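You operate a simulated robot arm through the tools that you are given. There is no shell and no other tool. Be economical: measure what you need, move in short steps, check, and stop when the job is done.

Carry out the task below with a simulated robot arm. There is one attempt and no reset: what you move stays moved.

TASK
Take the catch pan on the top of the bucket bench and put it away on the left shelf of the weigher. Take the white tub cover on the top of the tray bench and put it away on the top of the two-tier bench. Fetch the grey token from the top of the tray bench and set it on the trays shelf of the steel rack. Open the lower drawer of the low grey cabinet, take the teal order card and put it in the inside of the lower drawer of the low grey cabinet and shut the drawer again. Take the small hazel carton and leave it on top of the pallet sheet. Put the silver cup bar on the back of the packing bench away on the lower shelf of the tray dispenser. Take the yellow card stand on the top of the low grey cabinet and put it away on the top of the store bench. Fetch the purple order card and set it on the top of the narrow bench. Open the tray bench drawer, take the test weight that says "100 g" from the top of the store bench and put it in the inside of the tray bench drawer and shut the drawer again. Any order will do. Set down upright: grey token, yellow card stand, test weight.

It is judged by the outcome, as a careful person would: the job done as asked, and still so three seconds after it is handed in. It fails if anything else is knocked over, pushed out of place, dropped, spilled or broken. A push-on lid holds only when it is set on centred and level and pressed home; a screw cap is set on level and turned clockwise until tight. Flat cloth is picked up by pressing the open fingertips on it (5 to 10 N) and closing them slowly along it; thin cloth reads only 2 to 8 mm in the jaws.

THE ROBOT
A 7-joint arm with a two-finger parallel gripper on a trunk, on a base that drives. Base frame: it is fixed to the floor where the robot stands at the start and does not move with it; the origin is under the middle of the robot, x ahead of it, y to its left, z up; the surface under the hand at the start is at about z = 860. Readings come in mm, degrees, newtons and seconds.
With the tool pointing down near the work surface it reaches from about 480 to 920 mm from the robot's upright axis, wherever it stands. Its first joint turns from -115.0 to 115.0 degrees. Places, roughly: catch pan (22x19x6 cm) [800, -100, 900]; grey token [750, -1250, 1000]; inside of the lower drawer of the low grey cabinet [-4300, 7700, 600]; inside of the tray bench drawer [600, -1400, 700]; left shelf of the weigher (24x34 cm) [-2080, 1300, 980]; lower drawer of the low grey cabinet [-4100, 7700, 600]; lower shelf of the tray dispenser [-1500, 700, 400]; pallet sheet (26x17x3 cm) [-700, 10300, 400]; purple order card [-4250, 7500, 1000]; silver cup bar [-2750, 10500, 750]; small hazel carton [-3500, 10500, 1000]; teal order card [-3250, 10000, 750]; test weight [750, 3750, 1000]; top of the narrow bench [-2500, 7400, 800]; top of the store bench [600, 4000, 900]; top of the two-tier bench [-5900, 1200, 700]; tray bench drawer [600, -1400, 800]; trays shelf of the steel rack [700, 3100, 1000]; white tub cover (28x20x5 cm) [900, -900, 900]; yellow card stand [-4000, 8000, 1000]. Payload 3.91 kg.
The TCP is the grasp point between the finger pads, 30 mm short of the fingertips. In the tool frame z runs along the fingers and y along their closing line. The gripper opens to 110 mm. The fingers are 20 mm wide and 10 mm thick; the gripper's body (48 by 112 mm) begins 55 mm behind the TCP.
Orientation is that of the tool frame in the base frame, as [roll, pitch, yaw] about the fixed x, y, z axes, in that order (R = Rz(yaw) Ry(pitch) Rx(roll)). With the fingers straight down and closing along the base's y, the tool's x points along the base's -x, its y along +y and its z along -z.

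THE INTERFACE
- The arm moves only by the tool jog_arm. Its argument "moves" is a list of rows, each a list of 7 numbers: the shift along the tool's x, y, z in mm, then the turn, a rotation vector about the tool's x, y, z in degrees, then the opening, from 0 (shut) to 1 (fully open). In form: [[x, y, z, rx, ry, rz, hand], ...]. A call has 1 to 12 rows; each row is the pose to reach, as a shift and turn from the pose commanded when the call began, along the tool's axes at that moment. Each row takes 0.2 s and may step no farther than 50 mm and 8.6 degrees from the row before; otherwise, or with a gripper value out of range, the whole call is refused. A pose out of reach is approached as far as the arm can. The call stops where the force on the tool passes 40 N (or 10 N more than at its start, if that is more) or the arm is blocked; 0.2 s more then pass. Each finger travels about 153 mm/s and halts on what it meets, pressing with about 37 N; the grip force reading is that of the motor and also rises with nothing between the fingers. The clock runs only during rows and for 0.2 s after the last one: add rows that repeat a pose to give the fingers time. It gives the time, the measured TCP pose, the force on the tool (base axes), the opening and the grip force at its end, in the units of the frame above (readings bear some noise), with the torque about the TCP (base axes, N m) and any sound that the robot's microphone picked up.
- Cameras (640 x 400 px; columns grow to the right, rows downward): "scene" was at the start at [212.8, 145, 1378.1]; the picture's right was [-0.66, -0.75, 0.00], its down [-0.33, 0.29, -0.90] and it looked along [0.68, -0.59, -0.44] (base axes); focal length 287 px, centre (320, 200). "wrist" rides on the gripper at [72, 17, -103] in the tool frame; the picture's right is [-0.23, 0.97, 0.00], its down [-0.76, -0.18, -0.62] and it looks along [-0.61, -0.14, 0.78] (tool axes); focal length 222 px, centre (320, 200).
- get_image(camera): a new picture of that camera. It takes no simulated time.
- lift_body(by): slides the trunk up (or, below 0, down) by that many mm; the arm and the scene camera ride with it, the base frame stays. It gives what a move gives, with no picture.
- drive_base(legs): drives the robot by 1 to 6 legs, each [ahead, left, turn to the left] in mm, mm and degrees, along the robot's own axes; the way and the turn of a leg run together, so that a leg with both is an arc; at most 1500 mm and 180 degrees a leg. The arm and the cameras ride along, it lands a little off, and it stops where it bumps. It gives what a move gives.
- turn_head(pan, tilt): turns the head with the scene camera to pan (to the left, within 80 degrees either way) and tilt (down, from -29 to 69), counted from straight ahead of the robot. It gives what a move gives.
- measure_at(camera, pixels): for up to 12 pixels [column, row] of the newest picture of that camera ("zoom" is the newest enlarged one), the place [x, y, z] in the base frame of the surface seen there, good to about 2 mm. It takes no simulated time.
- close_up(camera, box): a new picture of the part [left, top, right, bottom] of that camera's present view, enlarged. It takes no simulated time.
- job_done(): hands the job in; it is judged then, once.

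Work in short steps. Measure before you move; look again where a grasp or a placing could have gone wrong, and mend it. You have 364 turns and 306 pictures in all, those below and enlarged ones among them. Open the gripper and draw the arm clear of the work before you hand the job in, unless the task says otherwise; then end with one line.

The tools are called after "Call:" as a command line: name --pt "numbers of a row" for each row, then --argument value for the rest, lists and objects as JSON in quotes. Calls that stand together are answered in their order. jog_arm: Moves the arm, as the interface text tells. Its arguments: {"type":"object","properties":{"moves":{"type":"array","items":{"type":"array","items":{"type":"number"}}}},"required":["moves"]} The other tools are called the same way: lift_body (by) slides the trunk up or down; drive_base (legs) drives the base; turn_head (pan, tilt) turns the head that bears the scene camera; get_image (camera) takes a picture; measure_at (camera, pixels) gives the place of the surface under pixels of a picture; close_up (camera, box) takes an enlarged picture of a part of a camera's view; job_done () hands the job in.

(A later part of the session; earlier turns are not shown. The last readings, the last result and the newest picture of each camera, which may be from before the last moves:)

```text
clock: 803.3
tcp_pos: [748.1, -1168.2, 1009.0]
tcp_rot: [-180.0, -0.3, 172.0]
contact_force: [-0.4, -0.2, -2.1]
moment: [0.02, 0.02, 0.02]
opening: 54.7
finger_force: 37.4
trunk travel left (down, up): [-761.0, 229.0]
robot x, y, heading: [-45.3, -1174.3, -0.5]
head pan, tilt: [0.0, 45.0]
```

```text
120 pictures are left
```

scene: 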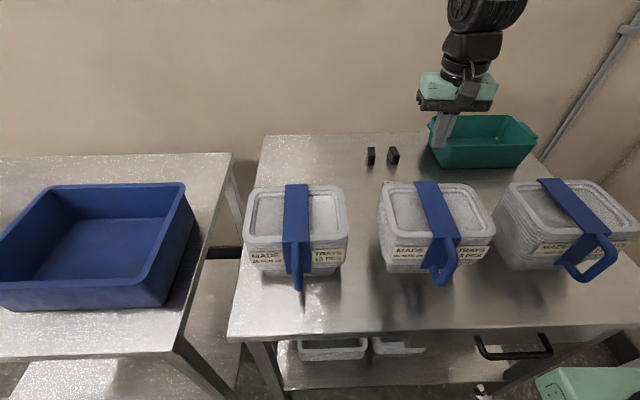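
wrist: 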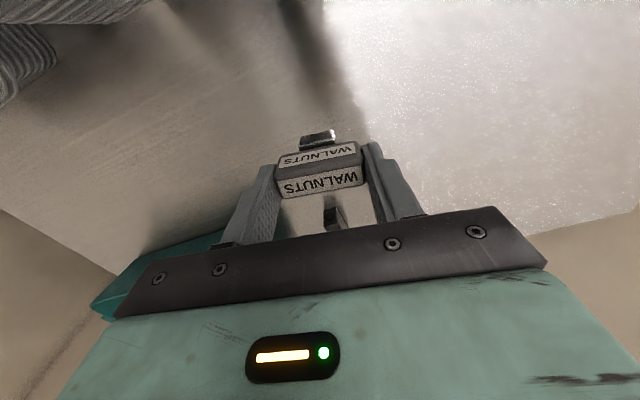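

Token held (54.7 mm). Raise, draw in, drive back and strafe north to the steel rack (y≈3100).

Call:
jog_arm --pt "0 0 -40 0 0 0 0.3" --pt "0 0 -85 0 0 0 0.3" --pt "0 0 -125 0 0 0 0.3" --pt "20 0 -140 0 0 0 0.3" --pt "55 0 -140 0 0 0 0.3" --pt "90 0 -140 0 0 0 0.3" --pt "120 0 -140 0 0 0 0.3"

Call:
drive_base --legs '[[-600, 0, 0.4], [0, 1400, 0], [0, 1400, 0], [0, 1400, 0]]'

Call:
turn_head --pan 0 --tilt 20

Call:
get_image --camera "scene"

```text
clock: 804.9
tcp_pos: [631.5, -1150.9, 1151.1]
tcp_rot: [180.0, -0.3, 171.8]
contact_force: [-0.3, -0.3, -2.0]
moment: [0.02, 0.01, -0.02]
opening: 54.7
finger_force: 36.8
trunk travel left (down, up): [-761.0, 229.0]
robot x, y, heading: [-39.9, -1171.6, -0.3]
head pan, tilt: [0.0, 45.0]
```

```text
clock: 828.1
tcp_pos: [-3.3, 3076.3, 1149.5]
tcp_rot: [-180.0, -0.3, 172.9]
contact_force: [-0.3, 0.5, -0.5]
moment: [0.03, -0.02, 0.0]
opening: 55.0
finger_force: 36.9
trunk travel left (down, up): [-761.0, 229.0]
robot x, y, heading: [-674.3, 3043.2, 0.7]
head pan, tilt: [0.0, 45.0]
```

```text
clock: 829.0
tcp_pos: [-3.3, 3076.0, 1150.3]
tcp_rot: [179.9, -0.3, 172.9]
contact_force: [0.2, 0.0, -0.9]
moment: [0.01, -0.02, -0.01]
opening: 54.8
finger_force: 36.7
trunk travel left (down, up): [-761.0, 229.0]
robot x, y, heading: [-676.6, 3043.3, 0.6]
head pan, tilt: [0.0, 20.0]
```

```text
119 pictures are left
```

scene: 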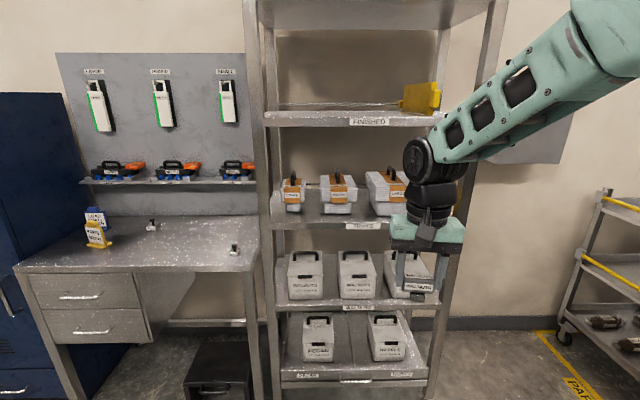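

Call:
close_up --camera "scene" --box '[250, 80, 480, 240]'

Call:
measure_at --camera "scene" --pixels '[[275, 228], [385, 227], [363, 225], [320, 190], [370, 120], [280, 120], [340, 185], [310, 210], [370, 210], [292, 180], [270, 60], [360, 310]]'

```text
2.50 times, centred on (365, 160) of scene
```

zoom: 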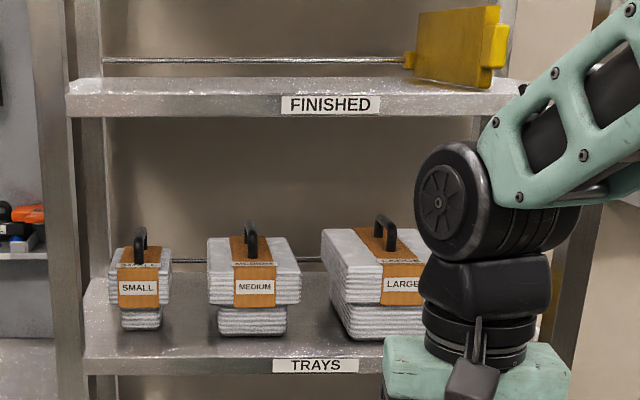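

```text
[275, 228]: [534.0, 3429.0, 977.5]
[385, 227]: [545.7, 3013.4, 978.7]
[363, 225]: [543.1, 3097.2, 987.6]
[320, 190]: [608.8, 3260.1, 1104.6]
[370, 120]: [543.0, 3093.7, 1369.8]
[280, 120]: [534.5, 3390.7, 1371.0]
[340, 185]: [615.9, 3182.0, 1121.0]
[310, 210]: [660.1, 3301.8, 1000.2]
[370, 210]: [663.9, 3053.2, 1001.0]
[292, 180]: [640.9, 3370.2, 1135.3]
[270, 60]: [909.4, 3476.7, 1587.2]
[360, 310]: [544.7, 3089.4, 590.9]
```

TRAYS shelf: z 1001, front edge x 540, next shelf's bottom ≈1350. Gap between SMALL and MEDIUM stacks at y≈3291. I raise the hand (relative) 140, shift left 215, and lower the trunk to get a flat forearm.

Call:
jog_arm --pt "0 0 -35 0 0 0 0.3" --pt "0 0 -70 0 0 0 0.3" --pt "0 0 -105 0 0 0 0.3" --pt "0 0 -130 0 0 0 0.3"

Call:
drive_base --legs '[[300, 215, -0.6]]'

Call:
lift_body --by -195

Call:
turn_head --pan -5 --tilt 20

Call:
get_image --camera "scene"

```text
clock: 830.0
tcp_pos: [-4.6, 3076.9, 1279.8]
tcp_rot: [180.0, -0.3, 172.9]
contact_force: [0.0, 0.1, -0.4]
moment: [0.0, 0.01, -0.03]
opening: 55.1
finger_force: 36.9
trunk travel left (down, up): [-761.0, 229.0]
robot x, y, heading: [-674.3, 3041.5, 0.5]
head pan, tilt: [0.0, 20.0]
```

```text
clock: 832.3
tcp_pos: [292.7, 3289.8, 1279.6]
tcp_rot: [-180.0, -0.4, 172.5]
contact_force: [0.0, 0.1, -1.3]
moment: [-0.01, -0.02, -0.01]
opening: 54.6
finger_force: 36.8
trunk travel left (down, up): [-761.0, 229.0]
robot x, y, heading: [-375.2, 3257.7, 0.4]
head pan, tilt: [0.0, 20.0]
```

```text
clock: 834.5
tcp_pos: [293.9, 3290.1, 1085.0]
tcp_rot: [180.0, -0.2, 172.5]
contact_force: [0.0, 0.0, -0.7]
moment: [-0.02, 0.01, -0.01]
opening: 54.9
finger_force: 36.9
trunk travel left (down, up): [-566.0, 424.0]
robot x, y, heading: [-376.4, 3263.0, 0.5]
head pan, tilt: [0.0, 20.0]
```

```text
clock: 835.1
tcp_pos: [293.4, 3289.6, 1084.5]
tcp_rot: [180.0, -0.3, 172.5]
contact_force: [0.0, -0.5, -0.2]
moment: [0.03, 0.01, 0.01]
opening: 55.0
finger_force: 37.0
trunk travel left (down, up): [-566.0, 424.0]
robot x, y, heading: [-374.2, 3260.2, 0.2]
head pan, tilt: [-5.0, 20.0]
```

```text
117 pictures are left
```

scene: 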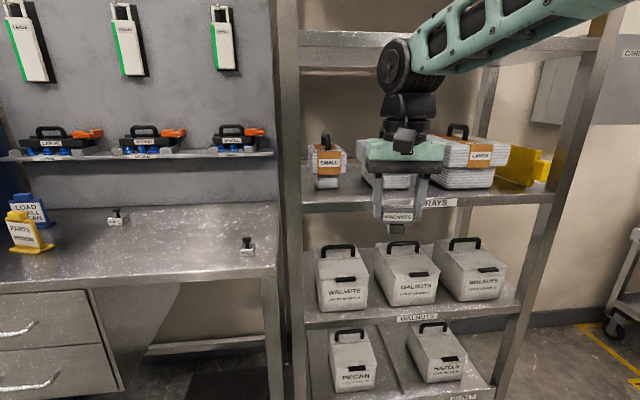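

Call:
measure_at --camera "scene" --pixels '[[395, 42], [420, 30], [500, 10], [385, 90], [330, 35], [330, 70], [350, 150], [365, 165], [345, 205], [430, 205], [330, 190], [397, 225]]'

Call:
close_up --camera "scene" --box '[290, 120, 480, 250]'

```text
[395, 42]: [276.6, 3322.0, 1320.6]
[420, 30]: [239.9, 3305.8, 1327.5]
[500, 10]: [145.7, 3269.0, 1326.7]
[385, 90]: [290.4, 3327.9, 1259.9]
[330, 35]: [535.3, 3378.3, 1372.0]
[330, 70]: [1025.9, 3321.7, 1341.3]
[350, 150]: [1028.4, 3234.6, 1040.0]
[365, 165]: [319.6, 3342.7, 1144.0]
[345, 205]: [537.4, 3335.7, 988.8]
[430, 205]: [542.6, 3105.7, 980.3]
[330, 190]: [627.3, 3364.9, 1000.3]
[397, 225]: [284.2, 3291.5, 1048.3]
```

```text
3.08 times, centred on (385, 185) of scene
```

zoom: 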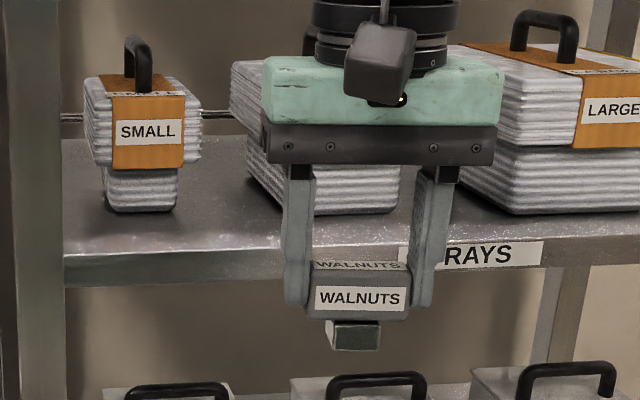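

Clearances are fine (wrist top 1320 vs shelf bottom ~1355). Lower 15 mm, then drive in 275 mm.

Call:
jog_arm --pt "0 0 8 0 0 0 0.3" --pt "0 0 15 0 0 0 0.3"

Call:
drive_base --legs '[[200, 0, 0], [75, 0, 0]]'

Call:
get_image --camera "scene"

Call:
get_image --camera "wrist"

```text
clock: 835.7
tcp_pos: [293.7, 3288.9, 1070.3]
tcp_rot: [180.0, -0.2, 172.5]
contact_force: [-0.5, 0.5, -1.1]
moment: [0.03, 0.0, -0.01]
opening: 55.1
finger_force: 36.7
trunk travel left (down, up): [-566.0, 424.0]
robot x, y, heading: [-377.6, 3260.4, 0.4]
head pan, tilt: [-5.0, 20.0]
```

```text
clock: 838.0
tcp_pos: [570.0, 3290.5, 1069.3]
tcp_rot: [-180.0, -0.3, 172.6]
contact_force: [0.6, -0.6, -0.5]
moment: [-0.04, 0.01, -0.03]
opening: 55.2
finger_force: 36.9
trunk travel left (down, up): [-566.0, 424.0]
robot x, y, heading: [-99.8, 3261.1, 0.4]
head pan, tilt: [-5.0, 20.0]
```

```text
115 pictures are left
```

scene: 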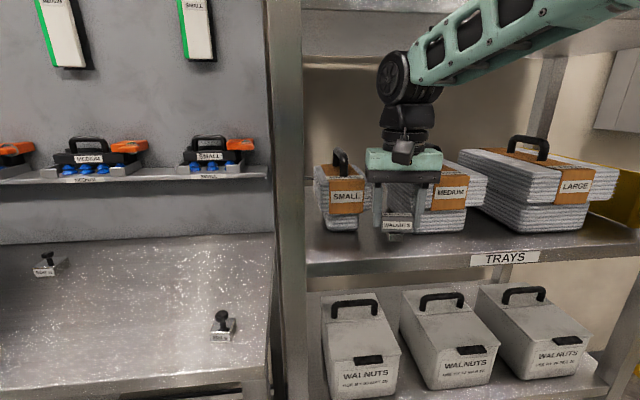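

```text
114 pictures are left
```

wrist: 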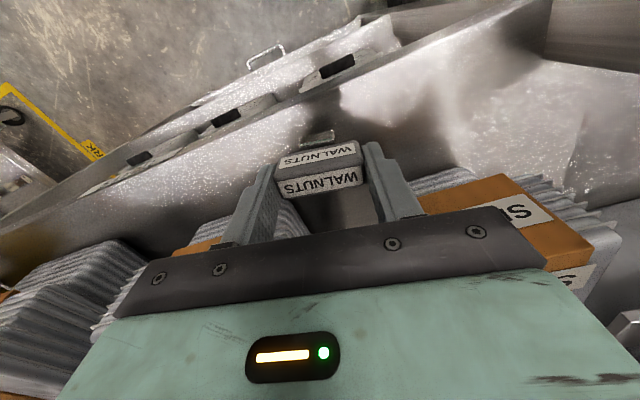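

Call:
measure_at --camera "scene" --pixels '[[450, 205], [420, 190], [420, 220], [345, 205], [360, 190], [385, 230], [420, 165], [365, 170]]'

Call:
jog_arm --pt "0 0 6 0 0 0 0.3" --pt "0 0 10 0 0 0 0.3" --pt "0 0 13 0 0 0 0.3" --pt "0 0 15 0 0 0 0.3" --pt "0 0 16 0 0 0 0.3"

```text
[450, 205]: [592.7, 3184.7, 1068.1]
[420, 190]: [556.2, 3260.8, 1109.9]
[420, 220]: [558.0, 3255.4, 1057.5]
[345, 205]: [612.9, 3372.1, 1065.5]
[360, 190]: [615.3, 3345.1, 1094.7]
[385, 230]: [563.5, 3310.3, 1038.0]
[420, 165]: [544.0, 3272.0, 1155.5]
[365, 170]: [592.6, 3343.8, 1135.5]
```

```text
clock: 839.1
tcp_pos: [568.7, 3290.6, 1054.1]
tcp_rot: [-180.0, -0.2, 172.4]
contact_force: [0.2, 0.1, 0.4]
moment: [0.03, 0.02, -0.01]
opening: 55.0
finger_force: 37.4
trunk travel left (down, up): [-566.0, 424.0]
robot x, y, heading: [-104.1, 3257.4, 0.3]
head pan, tilt: [-5.0, 20.0]
```

Call:
jog_arm --pt "0 0 1 0 0 0 0.3" --pt "0 0 2 0 0 0 0.3" --pt "0 0 3 0 0 0 0.3"

Call:
close_up --camera "scene" --box '[320, 130, 490, 260]'

```text
clock: 840.0
tcp_pos: [568.4, 3290.4, 1052.7]
tcp_rot: [179.9, 0.0, 172.4]
contact_force: [0.0, 1.1, 21.2]
moment: [-0.01, 0.1, 0.03]
opening: 55.0
finger_force: 37.0
trunk travel left (down, up): [-566.0, 424.0]
robot x, y, heading: [-103.5, 3260.7, 0.2]
head pan, tilt: [-5.0, 20.0]
```

```text
3.08 times, centred on (405, 195) of scene
```

zoom: 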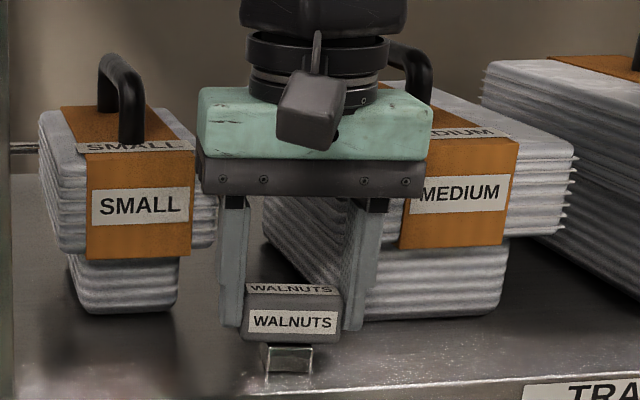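

Contact (21 N). Ease 1 mm, open, rise 35, drive back.

Call:
jog_arm --pt "0 0 -1.5 0 0 0 0.52" --pt "0 0 -1.5 0 0 0 0.58" --pt "0 0 -1.5 0 0 0 0.64" --pt "0 0 -1.5 0 0 0 0.64" --pt "0 0 -12 0 0 0 0.64" --pt "0 0 -25 0 0 0 0.64" --pt "0 0 -38 0 0 0 0.64"

Call:
drive_base --legs '[[-300, 0, 0]]'

Call:
get_image --camera "scene"

```text
clock: 841.5
tcp_pos: [569.1, 3291.0, 1089.8]
tcp_rot: [-180.0, -0.3, 172.6]
contact_force: [0.0, 0.5, -0.6]
moment: [0.0, 0.01, -0.02]
opening: 70.5
finger_force: 0.1
trunk travel left (down, up): [-566.0, 424.0]
robot x, y, heading: [-105.8, 3257.1, 0.1]
head pan, tilt: [-5.0, 20.0]
```

```text
clock: 843.6
tcp_pos: [266.3, 3291.8, 1088.3]
tcp_rot: [-180.0, -0.3, 172.7]
contact_force: [-0.3, 0.8, 0.2]
moment: [-0.03, 0.0, 0.0]
opening: 70.4
finger_force: 0.1
trunk travel left (down, up): [-566.0, 424.0]
robot x, y, heading: [-404.0, 3260.5, 0.6]
head pan, tilt: [-5.0, 20.0]
```

```text
112 pictures are left
```

scene: 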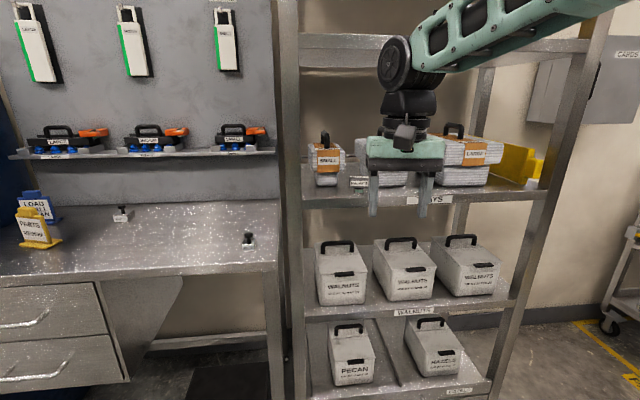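

Call:
close_up --camera "scene" --box '[310, 130, 410, 210]'

Call:
lift_body --by 200

Call:
drive_base --legs '[[-290, 0, -0.5], [0, 1450, 0], [0, 1450, 0], [0, 1450, 0], [0, 1450, 0], [0, 200, 0]]'

Call:
turn_head --pan 70 --tilt 20

Call:
get_image --camera "scene"

```text
5.00 times, centred on (360, 170) of scene
```

zoom: 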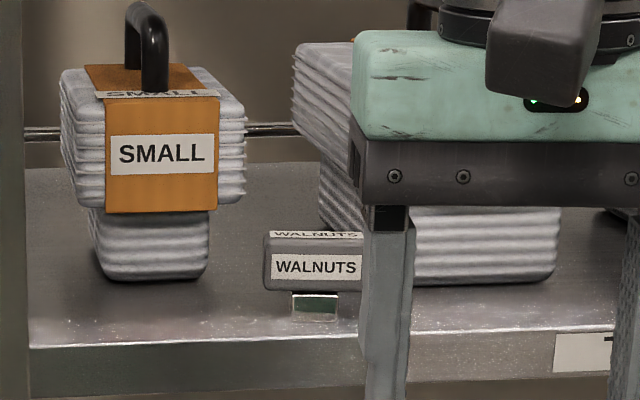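

```text
clock: 845.8
tcp_pos: [267.3, 3290.3, 1286.9]
tcp_rot: [180.0, -0.4, 172.5]
contact_force: [-0.2, -0.4, 0.5]
moment: [0.0, 0.0, 0.0]
opening: 70.6
finger_force: 0.2
trunk travel left (down, up): [-766.0, 224.0]
robot x, y, heading: [-406.5, 3260.1, 0.6]
head pan, tilt: [-5.0, 20.0]
```

```text
clock: 876.1
tcp_pos: [-8.3, 9287.1, 1289.2]
tcp_rot: [180.0, -0.3, 173.0]
contact_force: [0.2, -0.3, -1.0]
moment: [0.02, 0.01, -0.01]
opening: 70.4
finger_force: 0.1
trunk travel left (down, up): [-766.0, 224.0]
robot x, y, heading: [-678.4, 9254.7, 0.7]
head pan, tilt: [-5.0, 20.0]
```

```text
clock: 877.6
tcp_pos: [-9.1, 9287.7, 1289.1]
tcp_rot: [-180.0, -0.2, 172.9]
contact_force: [-0.8, 0.1, -0.5]
moment: [0.01, 0.01, -0.01]
opening: 70.5
finger_force: 0.0
trunk travel left (down, up): [-766.0, 224.0]
robot x, y, heading: [-680.9, 9249.3, 0.7]
head pan, tilt: [70.0, 20.0]
```

```text
110 pictures are left
```

scene: 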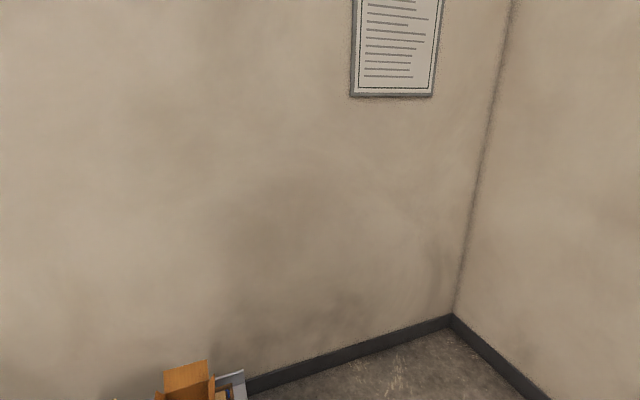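

Token stands upright. Drive back west to x≈−3400 (clear turning room), turn to face the bench, advance and shift right to x≈−2790.

Call:
drive_base --legs '[[-1400, 0, -0.7], [-1320, 0, 0], [0, 0, 90], [200, 0, 0], [0, -600, 0]]'

Call:
turn_head --pan 0 --tilt 38

Call:
get_image --camera "scene"

```text
clock: 898.8
tcp_pos: [-2821.8, 10118.9, 1289.5]
tcp_rot: [-180.0, -0.2, -97.9]
contact_force: [0.0, 0.5, -0.8]
moment: [0.01, 0.04, -0.01]
opening: 70.5
finger_force: 0.1
trunk travel left (down, up): [-766.0, 224.0]
robot x, y, heading: [-2795.6, 9442.0, 90.0]
head pan, tilt: [70.0, 20.0]
```

```text
clock: 900.2
tcp_pos: [-2822.8, 10119.0, 1289.2]
tcp_rot: [-179.9, -0.2, -97.7]
contact_force: [0.4, -0.2, -0.1]
moment: [-0.02, 0.01, 0.0]
opening: 70.2
finger_force: 0.1
trunk travel left (down, up): [-766.0, 224.0]
robot x, y, heading: [-2793.8, 9446.9, 89.8]
head pan, tilt: [0.0, 38.0]
```

```text
109 pictures are left
```

scene: 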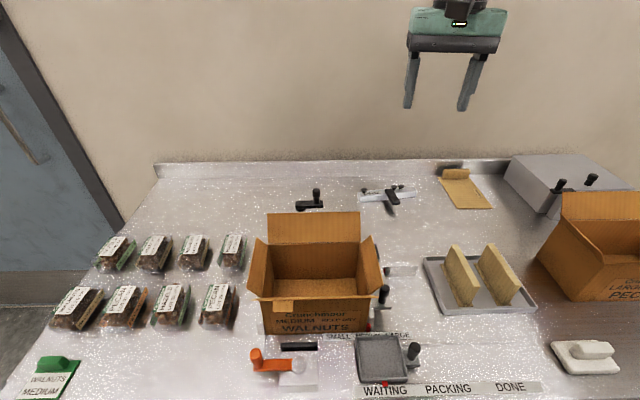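

The silver cup bar is at (387,197). Zoom and measure.

Call:
close_up --camera "scene" --box '[340, 170, 440, 225]'

Call:
measure_at --camera "zoom" --pixels '[[150, 195], [480, 140], [330, 170], [330, 210], [380, 210], [310, 140], [355, 195], [160, 130], [410, 110], [440, 170], [220, 220], [250, 165]]'

```text
6.40 times, centred on (390, 198) of scene
```

zoom: 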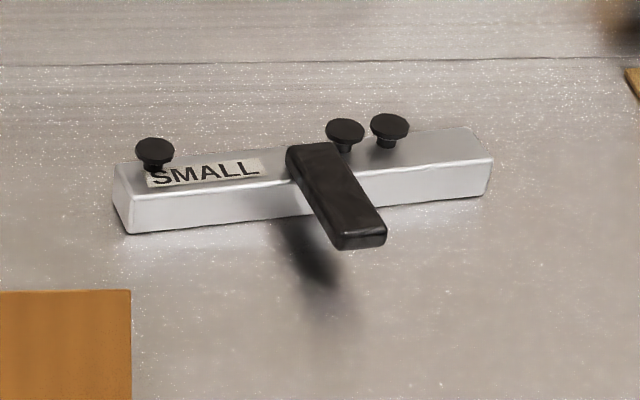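

```text
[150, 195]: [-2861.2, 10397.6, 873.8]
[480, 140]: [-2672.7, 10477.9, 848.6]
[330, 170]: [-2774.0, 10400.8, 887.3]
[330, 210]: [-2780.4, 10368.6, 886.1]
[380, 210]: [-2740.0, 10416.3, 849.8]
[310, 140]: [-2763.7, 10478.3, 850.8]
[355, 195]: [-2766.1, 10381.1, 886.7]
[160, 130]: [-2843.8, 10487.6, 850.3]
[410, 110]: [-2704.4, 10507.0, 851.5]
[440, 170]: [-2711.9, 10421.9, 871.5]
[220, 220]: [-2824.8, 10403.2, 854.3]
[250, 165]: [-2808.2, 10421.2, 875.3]
```

Call:
drive_base --legs '[[38, 0, 0]]'

Call:
close_up --camera "scene" --box '[345, 160, 445, 220]'

```text
clock: 901.0
tcp_pos: [-2823.0, 10154.5, 1288.2]
tcp_rot: [180.0, -0.3, -97.8]
contact_force: [-0.1, -0.4, 0.1]
moment: [0.03, 0.0, 0.02]
opening: 70.4
finger_force: 0.1
trunk travel left (down, up): [-766.0, 224.0]
robot x, y, heading: [-2795.1, 9486.6, 90.2]
head pan, tilt: [0.0, 38.0]
```

```text
6.40 times, centred on (395, 190) of scene
```

zoom: 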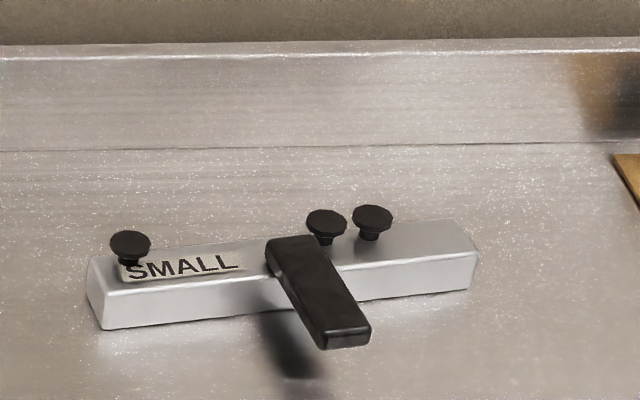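

Call:
measure_at --camera "zoom" --pixels '[[292, 245], [340, 322], [272, 258], [315, 325], [318, 245], [365, 315], [345, 340], [300, 270], [200, 300], [420, 280], [100, 300], [470, 270]]'

```text
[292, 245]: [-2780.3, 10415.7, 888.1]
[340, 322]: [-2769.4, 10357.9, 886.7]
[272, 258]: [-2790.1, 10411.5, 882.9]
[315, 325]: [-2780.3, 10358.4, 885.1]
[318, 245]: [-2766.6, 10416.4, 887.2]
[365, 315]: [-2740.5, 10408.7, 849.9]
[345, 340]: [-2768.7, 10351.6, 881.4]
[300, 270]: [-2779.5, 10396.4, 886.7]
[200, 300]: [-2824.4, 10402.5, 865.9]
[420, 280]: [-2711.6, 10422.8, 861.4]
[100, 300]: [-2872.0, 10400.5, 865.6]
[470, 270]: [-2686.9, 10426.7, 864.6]
```

Handle: centreline (−2779,10417)→(−2769,10355), top z 887; bar turned 8°. I go to a pre-grasp point with yaw −82, then tilt 30° forward.

Call:
jog_arm --pt "-21 -3 36 0 0 -1.8 0.5" --pt "-43 -6 72 0 0 -3.5 0.5" --pt "-65 -10 108 0 0 -5.3 0.5" --pt "-86 -13 144 0 0 -7 0.5" --pt "-108 -16 180 0 0 -8.8 0.5" --pt "-129 -19 216 0 0 -10.5 0.5" --pt "-151 -22 252 0 0 -12.3 0.5" --pt "-172 -26 287 0 0 -14 0.5" --pt "-194 -29 315 0 0 -15.8 0.5"

Call:
jog_arm --pt "0 0 0 0 -7.5 0 0.5" --pt "0 0 0 0 -15 0 0.5" --pt "0 0 0 0 -22.5 0 0.5" --pt "0 0 0 0 -30 0 0.5" --pt "0 0 0 0 -30 0 0.5"

Call:
get_image --camera "wrist"

Call:
get_image --camera "scene"

```text
clock: 903.0
tcp_pos: [-2767.0, 10341.8, 972.2]
tcp_rot: [179.8, -0.1, -82.0]
contact_force: [0.0, -0.7, 1.4]
moment: [0.01, -0.06, 0.01]
opening: 55.1
finger_force: 0.0
trunk travel left (down, up): [-766.0, 224.0]
robot x, y, heading: [-2794.0, 9483.9, 90.1]
head pan, tilt: [0.0, 38.0]
```

```text
clock: 904.2
tcp_pos: [-2766.8, 10342.5, 973.1]
tcp_rot: [179.9, 29.8, -81.9]
contact_force: [0.2, 0.0, -0.2]
moment: [0.01, 0.0, -0.05]
opening: 55.1
finger_force: 0.1
trunk travel left (down, up): [-766.0, 224.0]
robot x, y, heading: [-2793.5, 9484.9, 89.8]
head pan, tilt: [0.0, 38.0]
```

```text
106 pictures are left
```

wrist: 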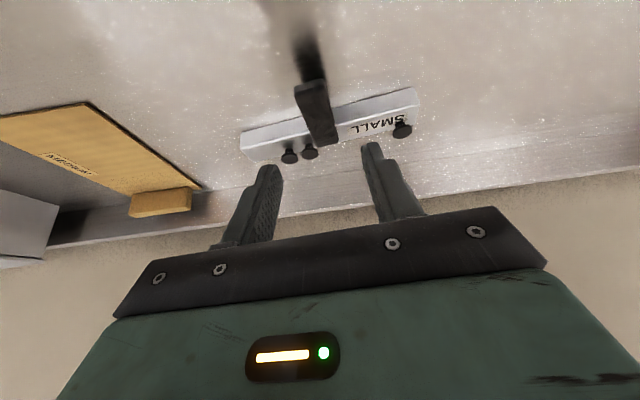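

```text
105 pictures are left
```

scene: 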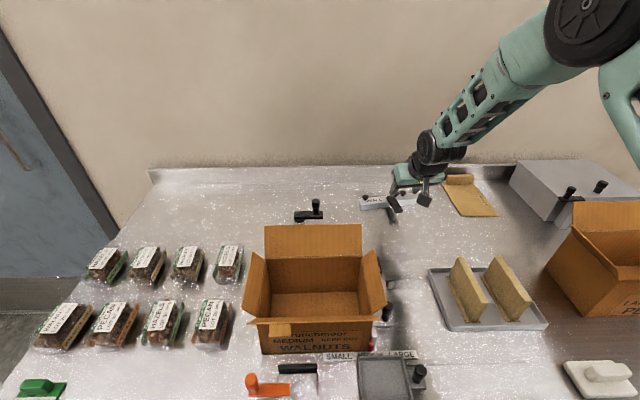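

Call:
measure_at --camera "wrist" --pixels '[[312, 85], [318, 130], [297, 95], [330, 95], [325, 140], [275, 140], [350, 115]]'

```text
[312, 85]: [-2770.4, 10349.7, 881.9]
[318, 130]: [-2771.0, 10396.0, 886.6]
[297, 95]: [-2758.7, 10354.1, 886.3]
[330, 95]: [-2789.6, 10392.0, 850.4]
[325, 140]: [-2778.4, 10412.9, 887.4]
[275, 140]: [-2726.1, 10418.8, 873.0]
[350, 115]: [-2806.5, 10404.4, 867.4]
```

Aligned. Advance 87 mm along the tool and close on the handle; lift slightly (vertical = tool (−0.5·, …)).

Call:
jog_arm --pt "0 0 40 0 0 0 0.4" --pt "0 0 70 0 0 0 0.4" --pt "0 0 87 0 0 0 0.4" --pt "0 0 87 0 0 0 0.2" --pt "0 0 87 0 0 0 0" --pt "0 0 87 0 0 0 0" --pt "0 0 87 0 0 0 0"

Call:
get_image --camera "wrist"

```text
clock: 905.8
tcp_pos: [-2773.6, 10385.4, 896.9]
tcp_rot: [179.9, 29.6, -81.9]
contact_force: [-1.4, 0.1, -0.1]
moment: [-0.11, 0.06, 0.05]
opening: 25.4
finger_force: 36.5
trunk travel left (down, up): [-766.0, 224.0]
robot x, y, heading: [-2792.1, 9481.2, 90.3]
head pan, tilt: [0.0, 38.0]
```

```text
104 pictures are left
```

wrist: 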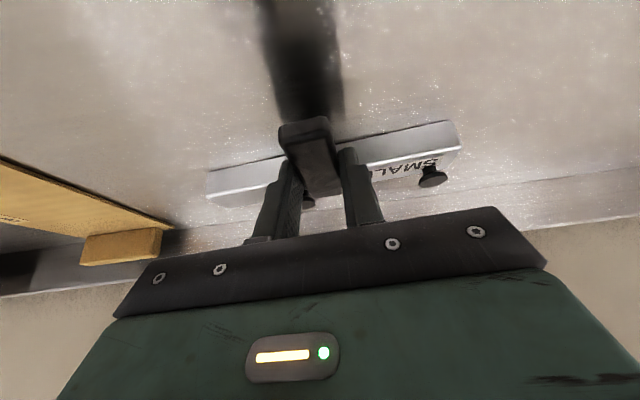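

Handle gripped (25 mm). Lift slowly: up = tool (−0.497, 0, −0.868).

Call:
jog_arm --pt "-1.5 0 -2.6 0 0 0 0" --pt "-4 0 -7 0 0 0 0" --pt "-7.5 0 -13 0 0 0 0" --pt "-12 0 -21 0 0 0 0" --pt "-17 0 -30 0 0 0 0" --pt "-25 0 -43 0 0 0 0"

Call:
close_up --camera "scene" --box '[330, 120, 490, 230]'

Call:
get_image --camera "wrist"

```text
clock: 907.2
tcp_pos: [-2773.3, 10386.6, 946.4]
tcp_rot: [179.9, 29.7, -82.1]
contact_force: [-0.5, -0.7, -4.4]
moment: [-0.18, -0.02, -0.02]
opening: 25.8
finger_force: 37.3
trunk travel left (down, up): [-766.0, 224.0]
robot x, y, heading: [-2792.8, 9485.9, 89.7]
head pan, tilt: [0.0, 38.0]
```

```text
3.64 times, centred on (410, 175) of scene
```

zoom: 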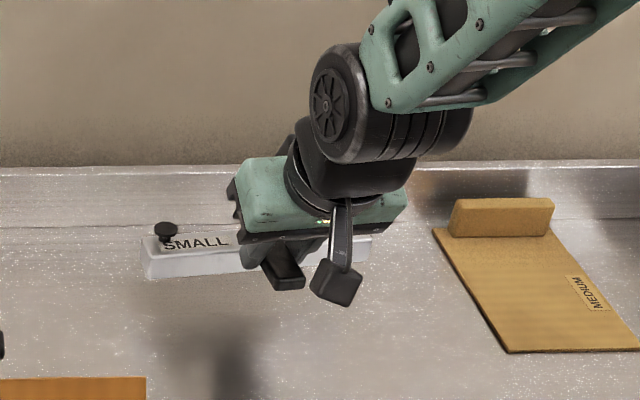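

```text
102 pictures are left
```

wrist: 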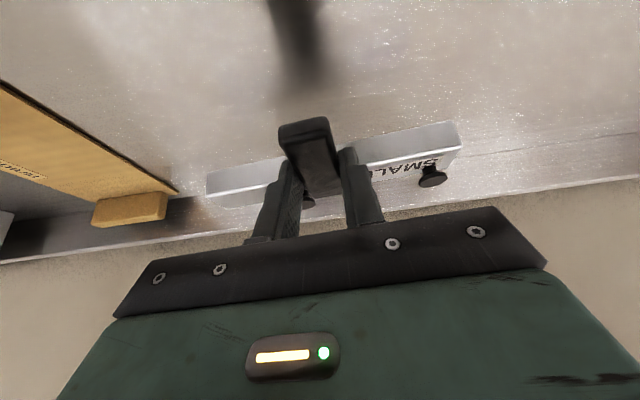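

Bar is held level (4.4 N). Raise 160, draw back 200, then drive: left, back, turn east, along the aisle, and turn south.

Call:
jog_arm --pt "-7 0 -12 0 0 0 0" --pt "-19 0 -33 0 0 0 0" --pt "-33 0 -58 0 0 0 0" --pt "-48 0 -84 0 0 0 0" --pt "-63 0 -110 0 0 0 0" --pt "-79.5 0 -139 0 0 0 0" --pt "-62 0 -149 0 0 0 0" --pt "-35 0 -164 0 0 0 0" --pt "-5 0 -181 0 0 0 0" --pt "25 0 -199 0 0 0 0" --pt "55 0 -216 0 0 0 0" --pt "85 0 -233 0 0 0 0"

Call:
drive_base --legs '[[-20, 620, 0], [-230, 0, 0], [0, 0, -90], [1400, 0, 0], [1320, 0, 0], [0, 80, -90]]'

Call:
turn_head --pan 0 --tilt 20

Call:
get_image --camera "scene"

```text
clock: 909.8
tcp_pos: [-2747.2, 10198.7, 1106.0]
tcp_rot: [179.9, 29.7, -82.0]
contact_force: [-0.2, 0.3, -4.8]
moment: [-0.13, -0.01, 0.01]
opening: 25.6
finger_force: 36.9
trunk travel left (down, up): [-766.0, 224.0]
robot x, y, heading: [-2795.5, 9485.9, 89.9]
head pan, tilt: [0.0, 38.0]
```

```text
clock: 935.2
tcp_pos: [-701.0, 8574.8, 1107.4]
tcp_rot: [179.9, 29.8, 97.4]
contact_force: [0.3, -0.3, -3.8]
moment: [0.14, -0.01, -0.03]
opening: 25.6
finger_force: 36.8
trunk travel left (down, up): [-766.0, 224.0]
robot x, y, heading: [-644.5, 9291.7, -90.6]
head pan, tilt: [0.0, 38.0]
```

```text
clock: 936.0
tcp_pos: [-701.2, 8573.9, 1106.8]
tcp_rot: [179.9, 29.6, 97.4]
contact_force: [-0.2, 0.2, -4.6]
moment: [0.15, 0.02, -0.02]
opening: 25.7
finger_force: 36.9
trunk travel left (down, up): [-766.0, 224.0]
robot x, y, heading: [-644.7, 9288.7, -90.3]
head pan, tilt: [0.0, 20.0]
```

```text
101 pictures are left
```

scene: 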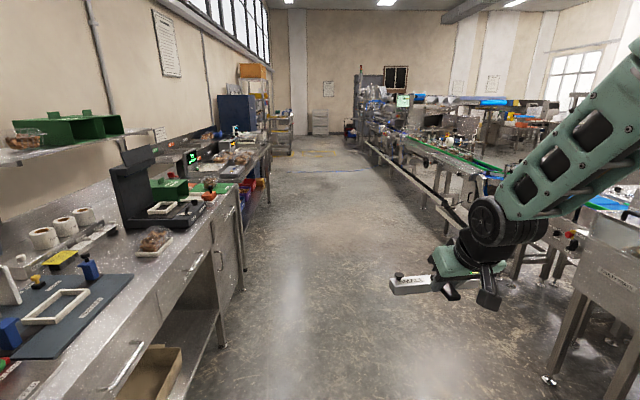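

Drive south down the aisle to y≈650, shift east to x≈−400, and turn right to face the dispenser.

Call:
drive_base --legs '[[1450, 0, 0], [1450, 0, 0], [1450, 0, 0], [1450, 0, 0], [1450, 0, 0], [1350, 150, 0]]'

Call:
drive_base --legs '[[0, 100, 0.4], [0, 0, -90]]'

Call:
turn_head --pan 0 --tilt 35

Call:
get_image --camera "scene"

```text
clock: 976.7
tcp_pos: [-546.9, -13.1, 1107.5]
tcp_rot: [179.9, 29.7, 97.7]
contact_force: [-0.5, -0.2, -3.8]
moment: [0.14, 0.01, 0.02]
opening: 25.6
finger_force: 37.4
trunk travel left (down, up): [-766.0, 224.0]
robot x, y, heading: [-499.6, 702.5, -90.0]
head pan, tilt: [0.0, 20.0]
```

```text
clock: 981.7
tcp_pos: [-1110.1, 747.2, 1107.3]
tcp_rot: [179.8, 29.7, 8.2]
contact_force: [0.3, 0.0, -4.7]
moment: [-0.01, -0.16, -0.01]
opening: 25.8
finger_force: 36.8
trunk travel left (down, up): [-766.0, 224.0]
robot x, y, heading: [-396.8, 702.3, -179.9]
head pan, tilt: [0.0, 20.0]
```

```text
clock: 982.5
tcp_pos: [-1110.8, 747.0, 1107.2]
tcp_rot: [179.9, 29.6, 8.1]
contact_force: [-0.7, 0.6, -4.4]
moment: [0.01, -0.14, 0.0]
opening: 25.5
finger_force: 37.4
trunk travel left (down, up): [-766.0, 224.0]
robot x, y, heading: [-392.4, 700.2, -179.7]
head pan, tilt: [0.0, 35.0]
```

```text
100 pictures are left
```

scene: 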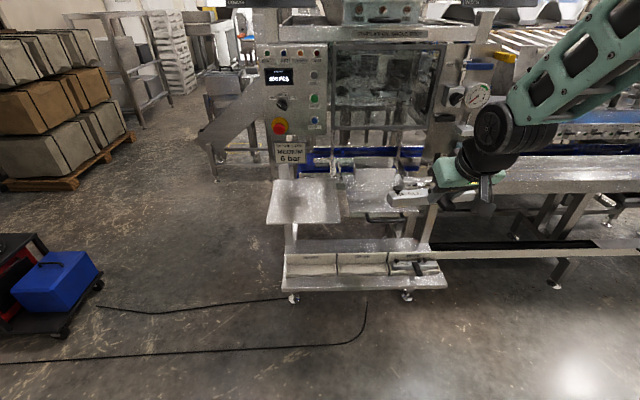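

Call:
close_up --camera "scene" --box '[255, 170, 455, 300]'

Call:
measure_at --camera "scene" --pixels '[[285, 285], [445, 282], [290, 258], [335, 262], [312, 268], [362, 265], [400, 268], [340, 240], [300, 222], [345, 215], [370, 210], [436, 270]]'

```text
3.08 times, centred on (355, 235) of scene
```

zoom: 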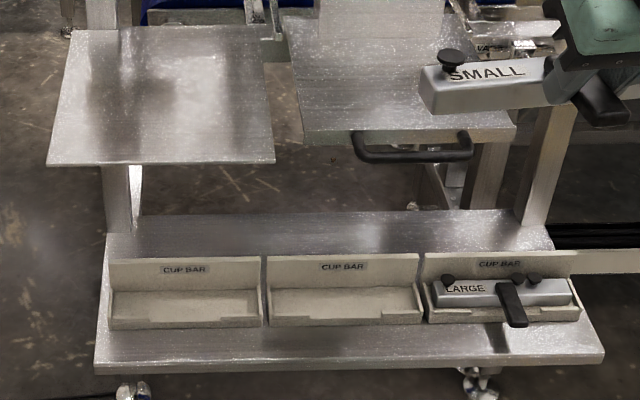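

```text
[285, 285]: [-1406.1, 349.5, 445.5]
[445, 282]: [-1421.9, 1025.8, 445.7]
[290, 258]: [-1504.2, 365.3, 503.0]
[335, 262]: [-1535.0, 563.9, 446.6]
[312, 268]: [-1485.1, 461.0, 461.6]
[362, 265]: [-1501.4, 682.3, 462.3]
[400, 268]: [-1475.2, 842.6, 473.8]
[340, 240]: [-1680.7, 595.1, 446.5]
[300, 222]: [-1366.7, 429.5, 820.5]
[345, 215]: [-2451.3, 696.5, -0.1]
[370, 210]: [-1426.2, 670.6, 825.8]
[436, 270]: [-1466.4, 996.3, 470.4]
```

Three CUP BAR holders on the lower shelf (floor z≈462); LARGE is in the right one. I'll use the middle holder (y≈565–782). First square the bar (yaw 0) and lower the trunk 400 here in free space.

Call:
jog_arm --pt "0 0 0 2 0 3.5 0" --pt "0 0 0 4 0 7 0" --pt "0 0 0 4 0 7 0"

Call:
lift_body --by -400

Call:
lift_body --by -150

Call:
drive_base --legs '[[150, 0, 0]]'

Call:
get_image --camera "scene"

```text
clock: 983.3
tcp_pos: [-1110.7, 747.9, 1107.7]
tcp_rot: [179.9, 29.7, 0.0]
contact_force: [-0.4, 0.4, -3.5]
moment: [0.01, -0.14, 0.0]
opening: 25.8
finger_force: 37.2
trunk travel left (down, up): [-766.0, 224.0]
robot x, y, heading: [-394.0, 700.4, -179.9]
head pan, tilt: [0.0, 35.0]
```

```text
clock: 987.1
tcp_pos: [-1109.0, 746.7, 706.9]
tcp_rot: [180.0, 29.8, 0.1]
contact_force: [-0.6, 0.3, -4.1]
moment: [-0.05, -0.18, -0.01]
opening: 25.5
finger_force: 37.2
trunk travel left (down, up): [-366.0, 624.0]
robot x, y, heading: [-396.1, 703.0, -180.0]
head pan, tilt: [0.0, 35.0]
```

```text
clock: 988.8
tcp_pos: [-1109.8, 747.5, 557.6]
tcp_rot: [179.9, 29.7, 0.1]
contact_force: [0.0, 0.2, -4.0]
moment: [-0.01, -0.17, 0.02]
opening: 25.3
finger_force: 36.8
trunk travel left (down, up): [-216.0, 774.0]
robot x, y, heading: [-395.1, 701.4, -179.9]
head pan, tilt: [0.0, 35.0]
```

```text
clock: 990.2
tcp_pos: [-1260.8, 746.6, 556.8]
tcp_rot: [179.8, 29.7, 0.1]
contact_force: [-0.4, -0.1, -4.3]
moment: [0.02, -0.19, 0.03]
opening: 25.4
finger_force: 37.3
trunk travel left (down, up): [-216.0, 774.0]
robot x, y, heading: [-546.6, 705.3, -179.7]
head pan, tilt: [0.0, 35.0]
```

```text
98 pictures are left
```

scene: 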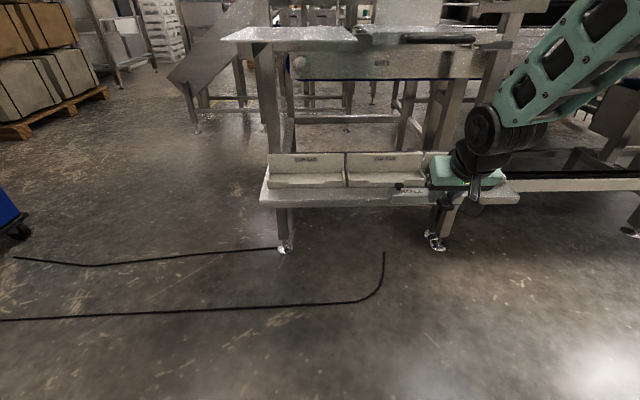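

Call:
close_up --camera "scene" --box '[255, 140, 535, 220]'

Call:
close_up --camera "scene" --box '[330, 145, 450, 215]'

Call:
measure_at --camera "zoom" --pixels '[[85, 190], [85, 215], [495, 195], [300, 190], [300, 150], [300, 120], [200, 220], [90, 120], [490, 110], [85, 60], [300, 60], [150, 205]]'

```text
2.29 times, centred on (395, 180) of scene
```

zoom: 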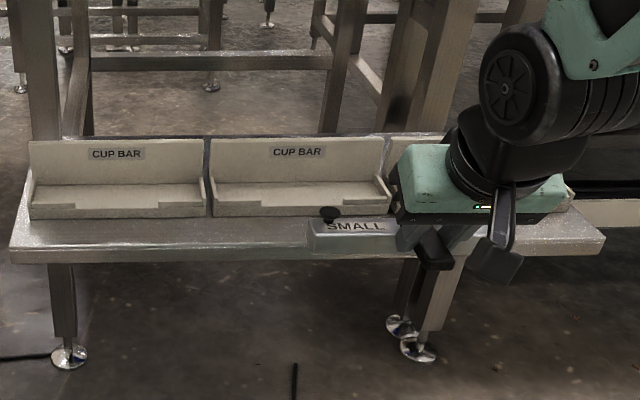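

```text
5.33 times, centred on (390, 180) of scene
```

zoom: 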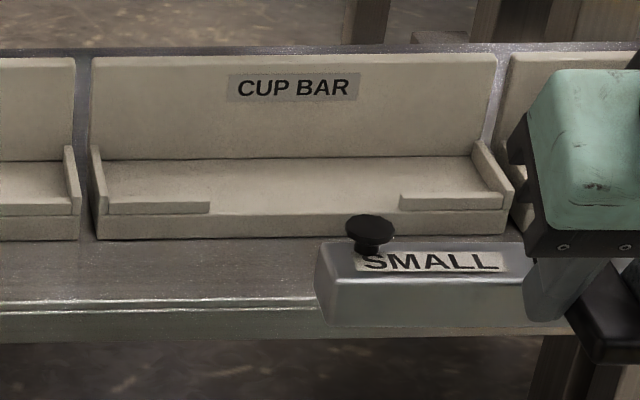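

```text
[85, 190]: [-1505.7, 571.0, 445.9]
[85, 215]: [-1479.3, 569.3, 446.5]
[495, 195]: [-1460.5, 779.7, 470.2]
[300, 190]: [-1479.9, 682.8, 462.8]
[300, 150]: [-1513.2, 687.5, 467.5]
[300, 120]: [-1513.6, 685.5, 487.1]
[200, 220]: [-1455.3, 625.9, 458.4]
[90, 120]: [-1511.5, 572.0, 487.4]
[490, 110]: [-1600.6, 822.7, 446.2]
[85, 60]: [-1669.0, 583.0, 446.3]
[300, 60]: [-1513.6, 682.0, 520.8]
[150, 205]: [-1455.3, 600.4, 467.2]
```

Call:
measure_at --camera "zoom" --pixels '[[325, 270], [320, 300], [330, 318], [400, 300], [500, 295], [330, 255], [500, 250], [420, 247], [510, 310], [370, 225]]'

Call:
get_image --camera "wrist"

Call:
measure_at --camera "wrist" --pixels '[[215, 180], [455, 135], [400, 150], [240, 175], [225, 190], [430, 175], [250, 185], [380, 165]]'

```text
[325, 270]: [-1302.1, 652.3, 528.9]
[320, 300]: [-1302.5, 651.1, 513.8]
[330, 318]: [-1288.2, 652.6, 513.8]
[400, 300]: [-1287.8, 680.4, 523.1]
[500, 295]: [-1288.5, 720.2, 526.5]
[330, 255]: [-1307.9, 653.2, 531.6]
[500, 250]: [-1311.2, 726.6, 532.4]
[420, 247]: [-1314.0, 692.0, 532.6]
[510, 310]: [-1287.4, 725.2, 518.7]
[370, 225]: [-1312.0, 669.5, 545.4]
```

```text
95 pictures are left
```

wrist: 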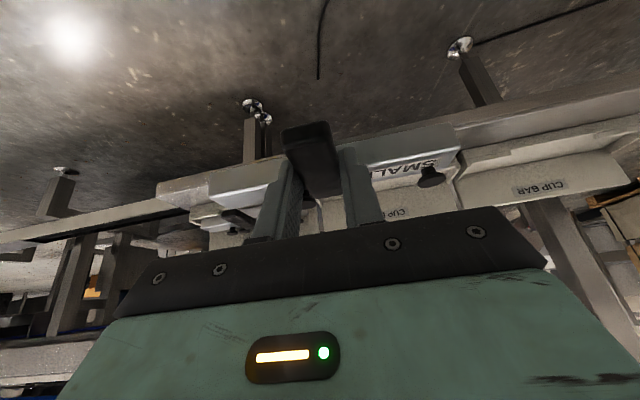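

```text
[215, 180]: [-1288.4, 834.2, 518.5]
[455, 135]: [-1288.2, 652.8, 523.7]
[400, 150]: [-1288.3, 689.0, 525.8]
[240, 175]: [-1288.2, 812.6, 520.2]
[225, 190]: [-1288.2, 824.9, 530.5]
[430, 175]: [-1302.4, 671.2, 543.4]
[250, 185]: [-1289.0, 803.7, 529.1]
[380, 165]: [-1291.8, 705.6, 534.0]
```

Call:
measure_at --camera "scene" --pixels '[[440, 40], [405, 40], [475, 38], [345, 35], [380, 50], [480, 100], [500, 60]]'

```text
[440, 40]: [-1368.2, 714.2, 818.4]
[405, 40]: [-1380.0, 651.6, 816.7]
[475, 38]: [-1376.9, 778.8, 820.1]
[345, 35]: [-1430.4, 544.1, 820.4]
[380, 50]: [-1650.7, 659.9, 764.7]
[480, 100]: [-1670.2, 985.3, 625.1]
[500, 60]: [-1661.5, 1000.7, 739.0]
```

Bar now: front face x −1288, y 651–837, bottom z 510, square. Holder: back x −1513, floor z 463, inner y 581–782. I lower 14 mm, then drive 165 ahead and 62 left.

Call:
jog_arm --pt "3.5 0 6 0 0 0 0" --pt "7 0 12 0 0 0 0"

Call:
drive_base --legs '[[0, 62, -0.3], [160, 0, 0]]'

Call:
turn_head --pan 0 --tilt 38

Call:
close_up --camera "scene" --box '[280, 110, 440, 210]'

Call:
get_image --camera "wrist"

```text
clock: 990.8
tcp_pos: [-1259.9, 747.1, 542.1]
tcp_rot: [180.0, 29.7, 0.1]
contact_force: [0.1, 0.6, -3.9]
moment: [-0.01, -0.17, 0.0]
opening: 25.4
finger_force: 37.1
trunk travel left (down, up): [-216.0, 774.0]
robot x, y, heading: [-545.9, 700.2, -179.8]
head pan, tilt: [0.0, 35.0]
```

```text
clock: 992.8
tcp_pos: [-1419.7, 690.4, 543.3]
tcp_rot: [179.8, 29.7, -0.2]
contact_force: [-0.5, 0.6, -3.9]
moment: [0.01, -0.19, 0.01]
opening: 25.5
finger_force: 36.7
trunk travel left (down, up): [-216.0, 774.0]
robot x, y, heading: [-708.5, 639.8, 179.8]
head pan, tilt: [0.0, 35.0]
```

```text
clock: 993.4
tcp_pos: [-1420.6, 690.7, 542.2]
tcp_rot: [180.0, 29.6, -0.3]
contact_force: [0.0, 0.1, -3.7]
moment: [-0.03, -0.15, -0.04]
opening: 25.9
finger_force: 37.1
trunk travel left (down, up): [-216.0, 774.0]
robot x, y, heading: [-705.8, 639.3, 180.0]
head pan, tilt: [0.0, 38.0]
```

```text
4.00 times, centred on (360, 160) of scene
```

zoom: 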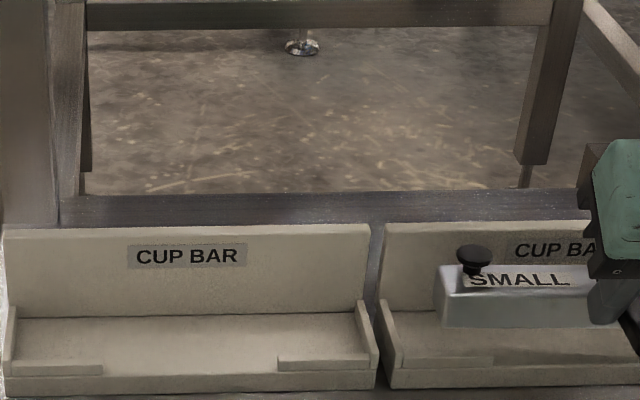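

```text
93 pictures are left
```

wrist: 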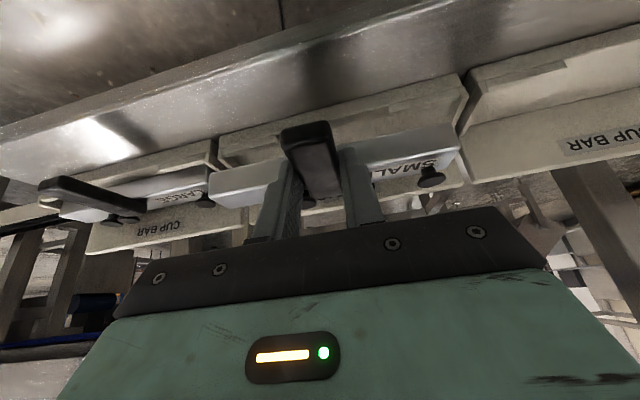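

Good view. I measure bar ends, holder walls, lips and back plate from both pictures.

Call:
measure_at --camera "wrist" --pixels '[[212, 190], [214, 160], [220, 150], [462, 100], [455, 90], [458, 145], [400, 155], [240, 180], [330, 110], [300, 150], [440, 105], [240, 155]]'

Call:
measure_at --camera "zoom" --pixels '[[440, 300], [450, 320], [390, 345], [400, 355], [440, 365], [500, 365], [440, 240], [410, 335], [600, 350], [383, 330]]'

```text
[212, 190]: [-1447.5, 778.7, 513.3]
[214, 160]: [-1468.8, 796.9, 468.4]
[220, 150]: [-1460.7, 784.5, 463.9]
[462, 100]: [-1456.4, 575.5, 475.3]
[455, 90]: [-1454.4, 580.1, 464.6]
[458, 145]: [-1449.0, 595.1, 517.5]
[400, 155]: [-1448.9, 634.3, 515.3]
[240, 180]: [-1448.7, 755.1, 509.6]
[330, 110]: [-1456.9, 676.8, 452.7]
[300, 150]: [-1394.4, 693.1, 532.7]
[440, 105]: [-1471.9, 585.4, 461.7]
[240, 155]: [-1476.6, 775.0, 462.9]
```

```text
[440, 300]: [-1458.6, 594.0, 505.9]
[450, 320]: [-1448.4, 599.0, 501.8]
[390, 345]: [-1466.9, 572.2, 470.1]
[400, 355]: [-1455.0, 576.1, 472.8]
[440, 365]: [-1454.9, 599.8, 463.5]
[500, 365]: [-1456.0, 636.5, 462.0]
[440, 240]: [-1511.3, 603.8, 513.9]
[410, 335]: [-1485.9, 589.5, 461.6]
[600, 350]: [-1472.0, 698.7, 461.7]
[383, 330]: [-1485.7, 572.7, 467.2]
```

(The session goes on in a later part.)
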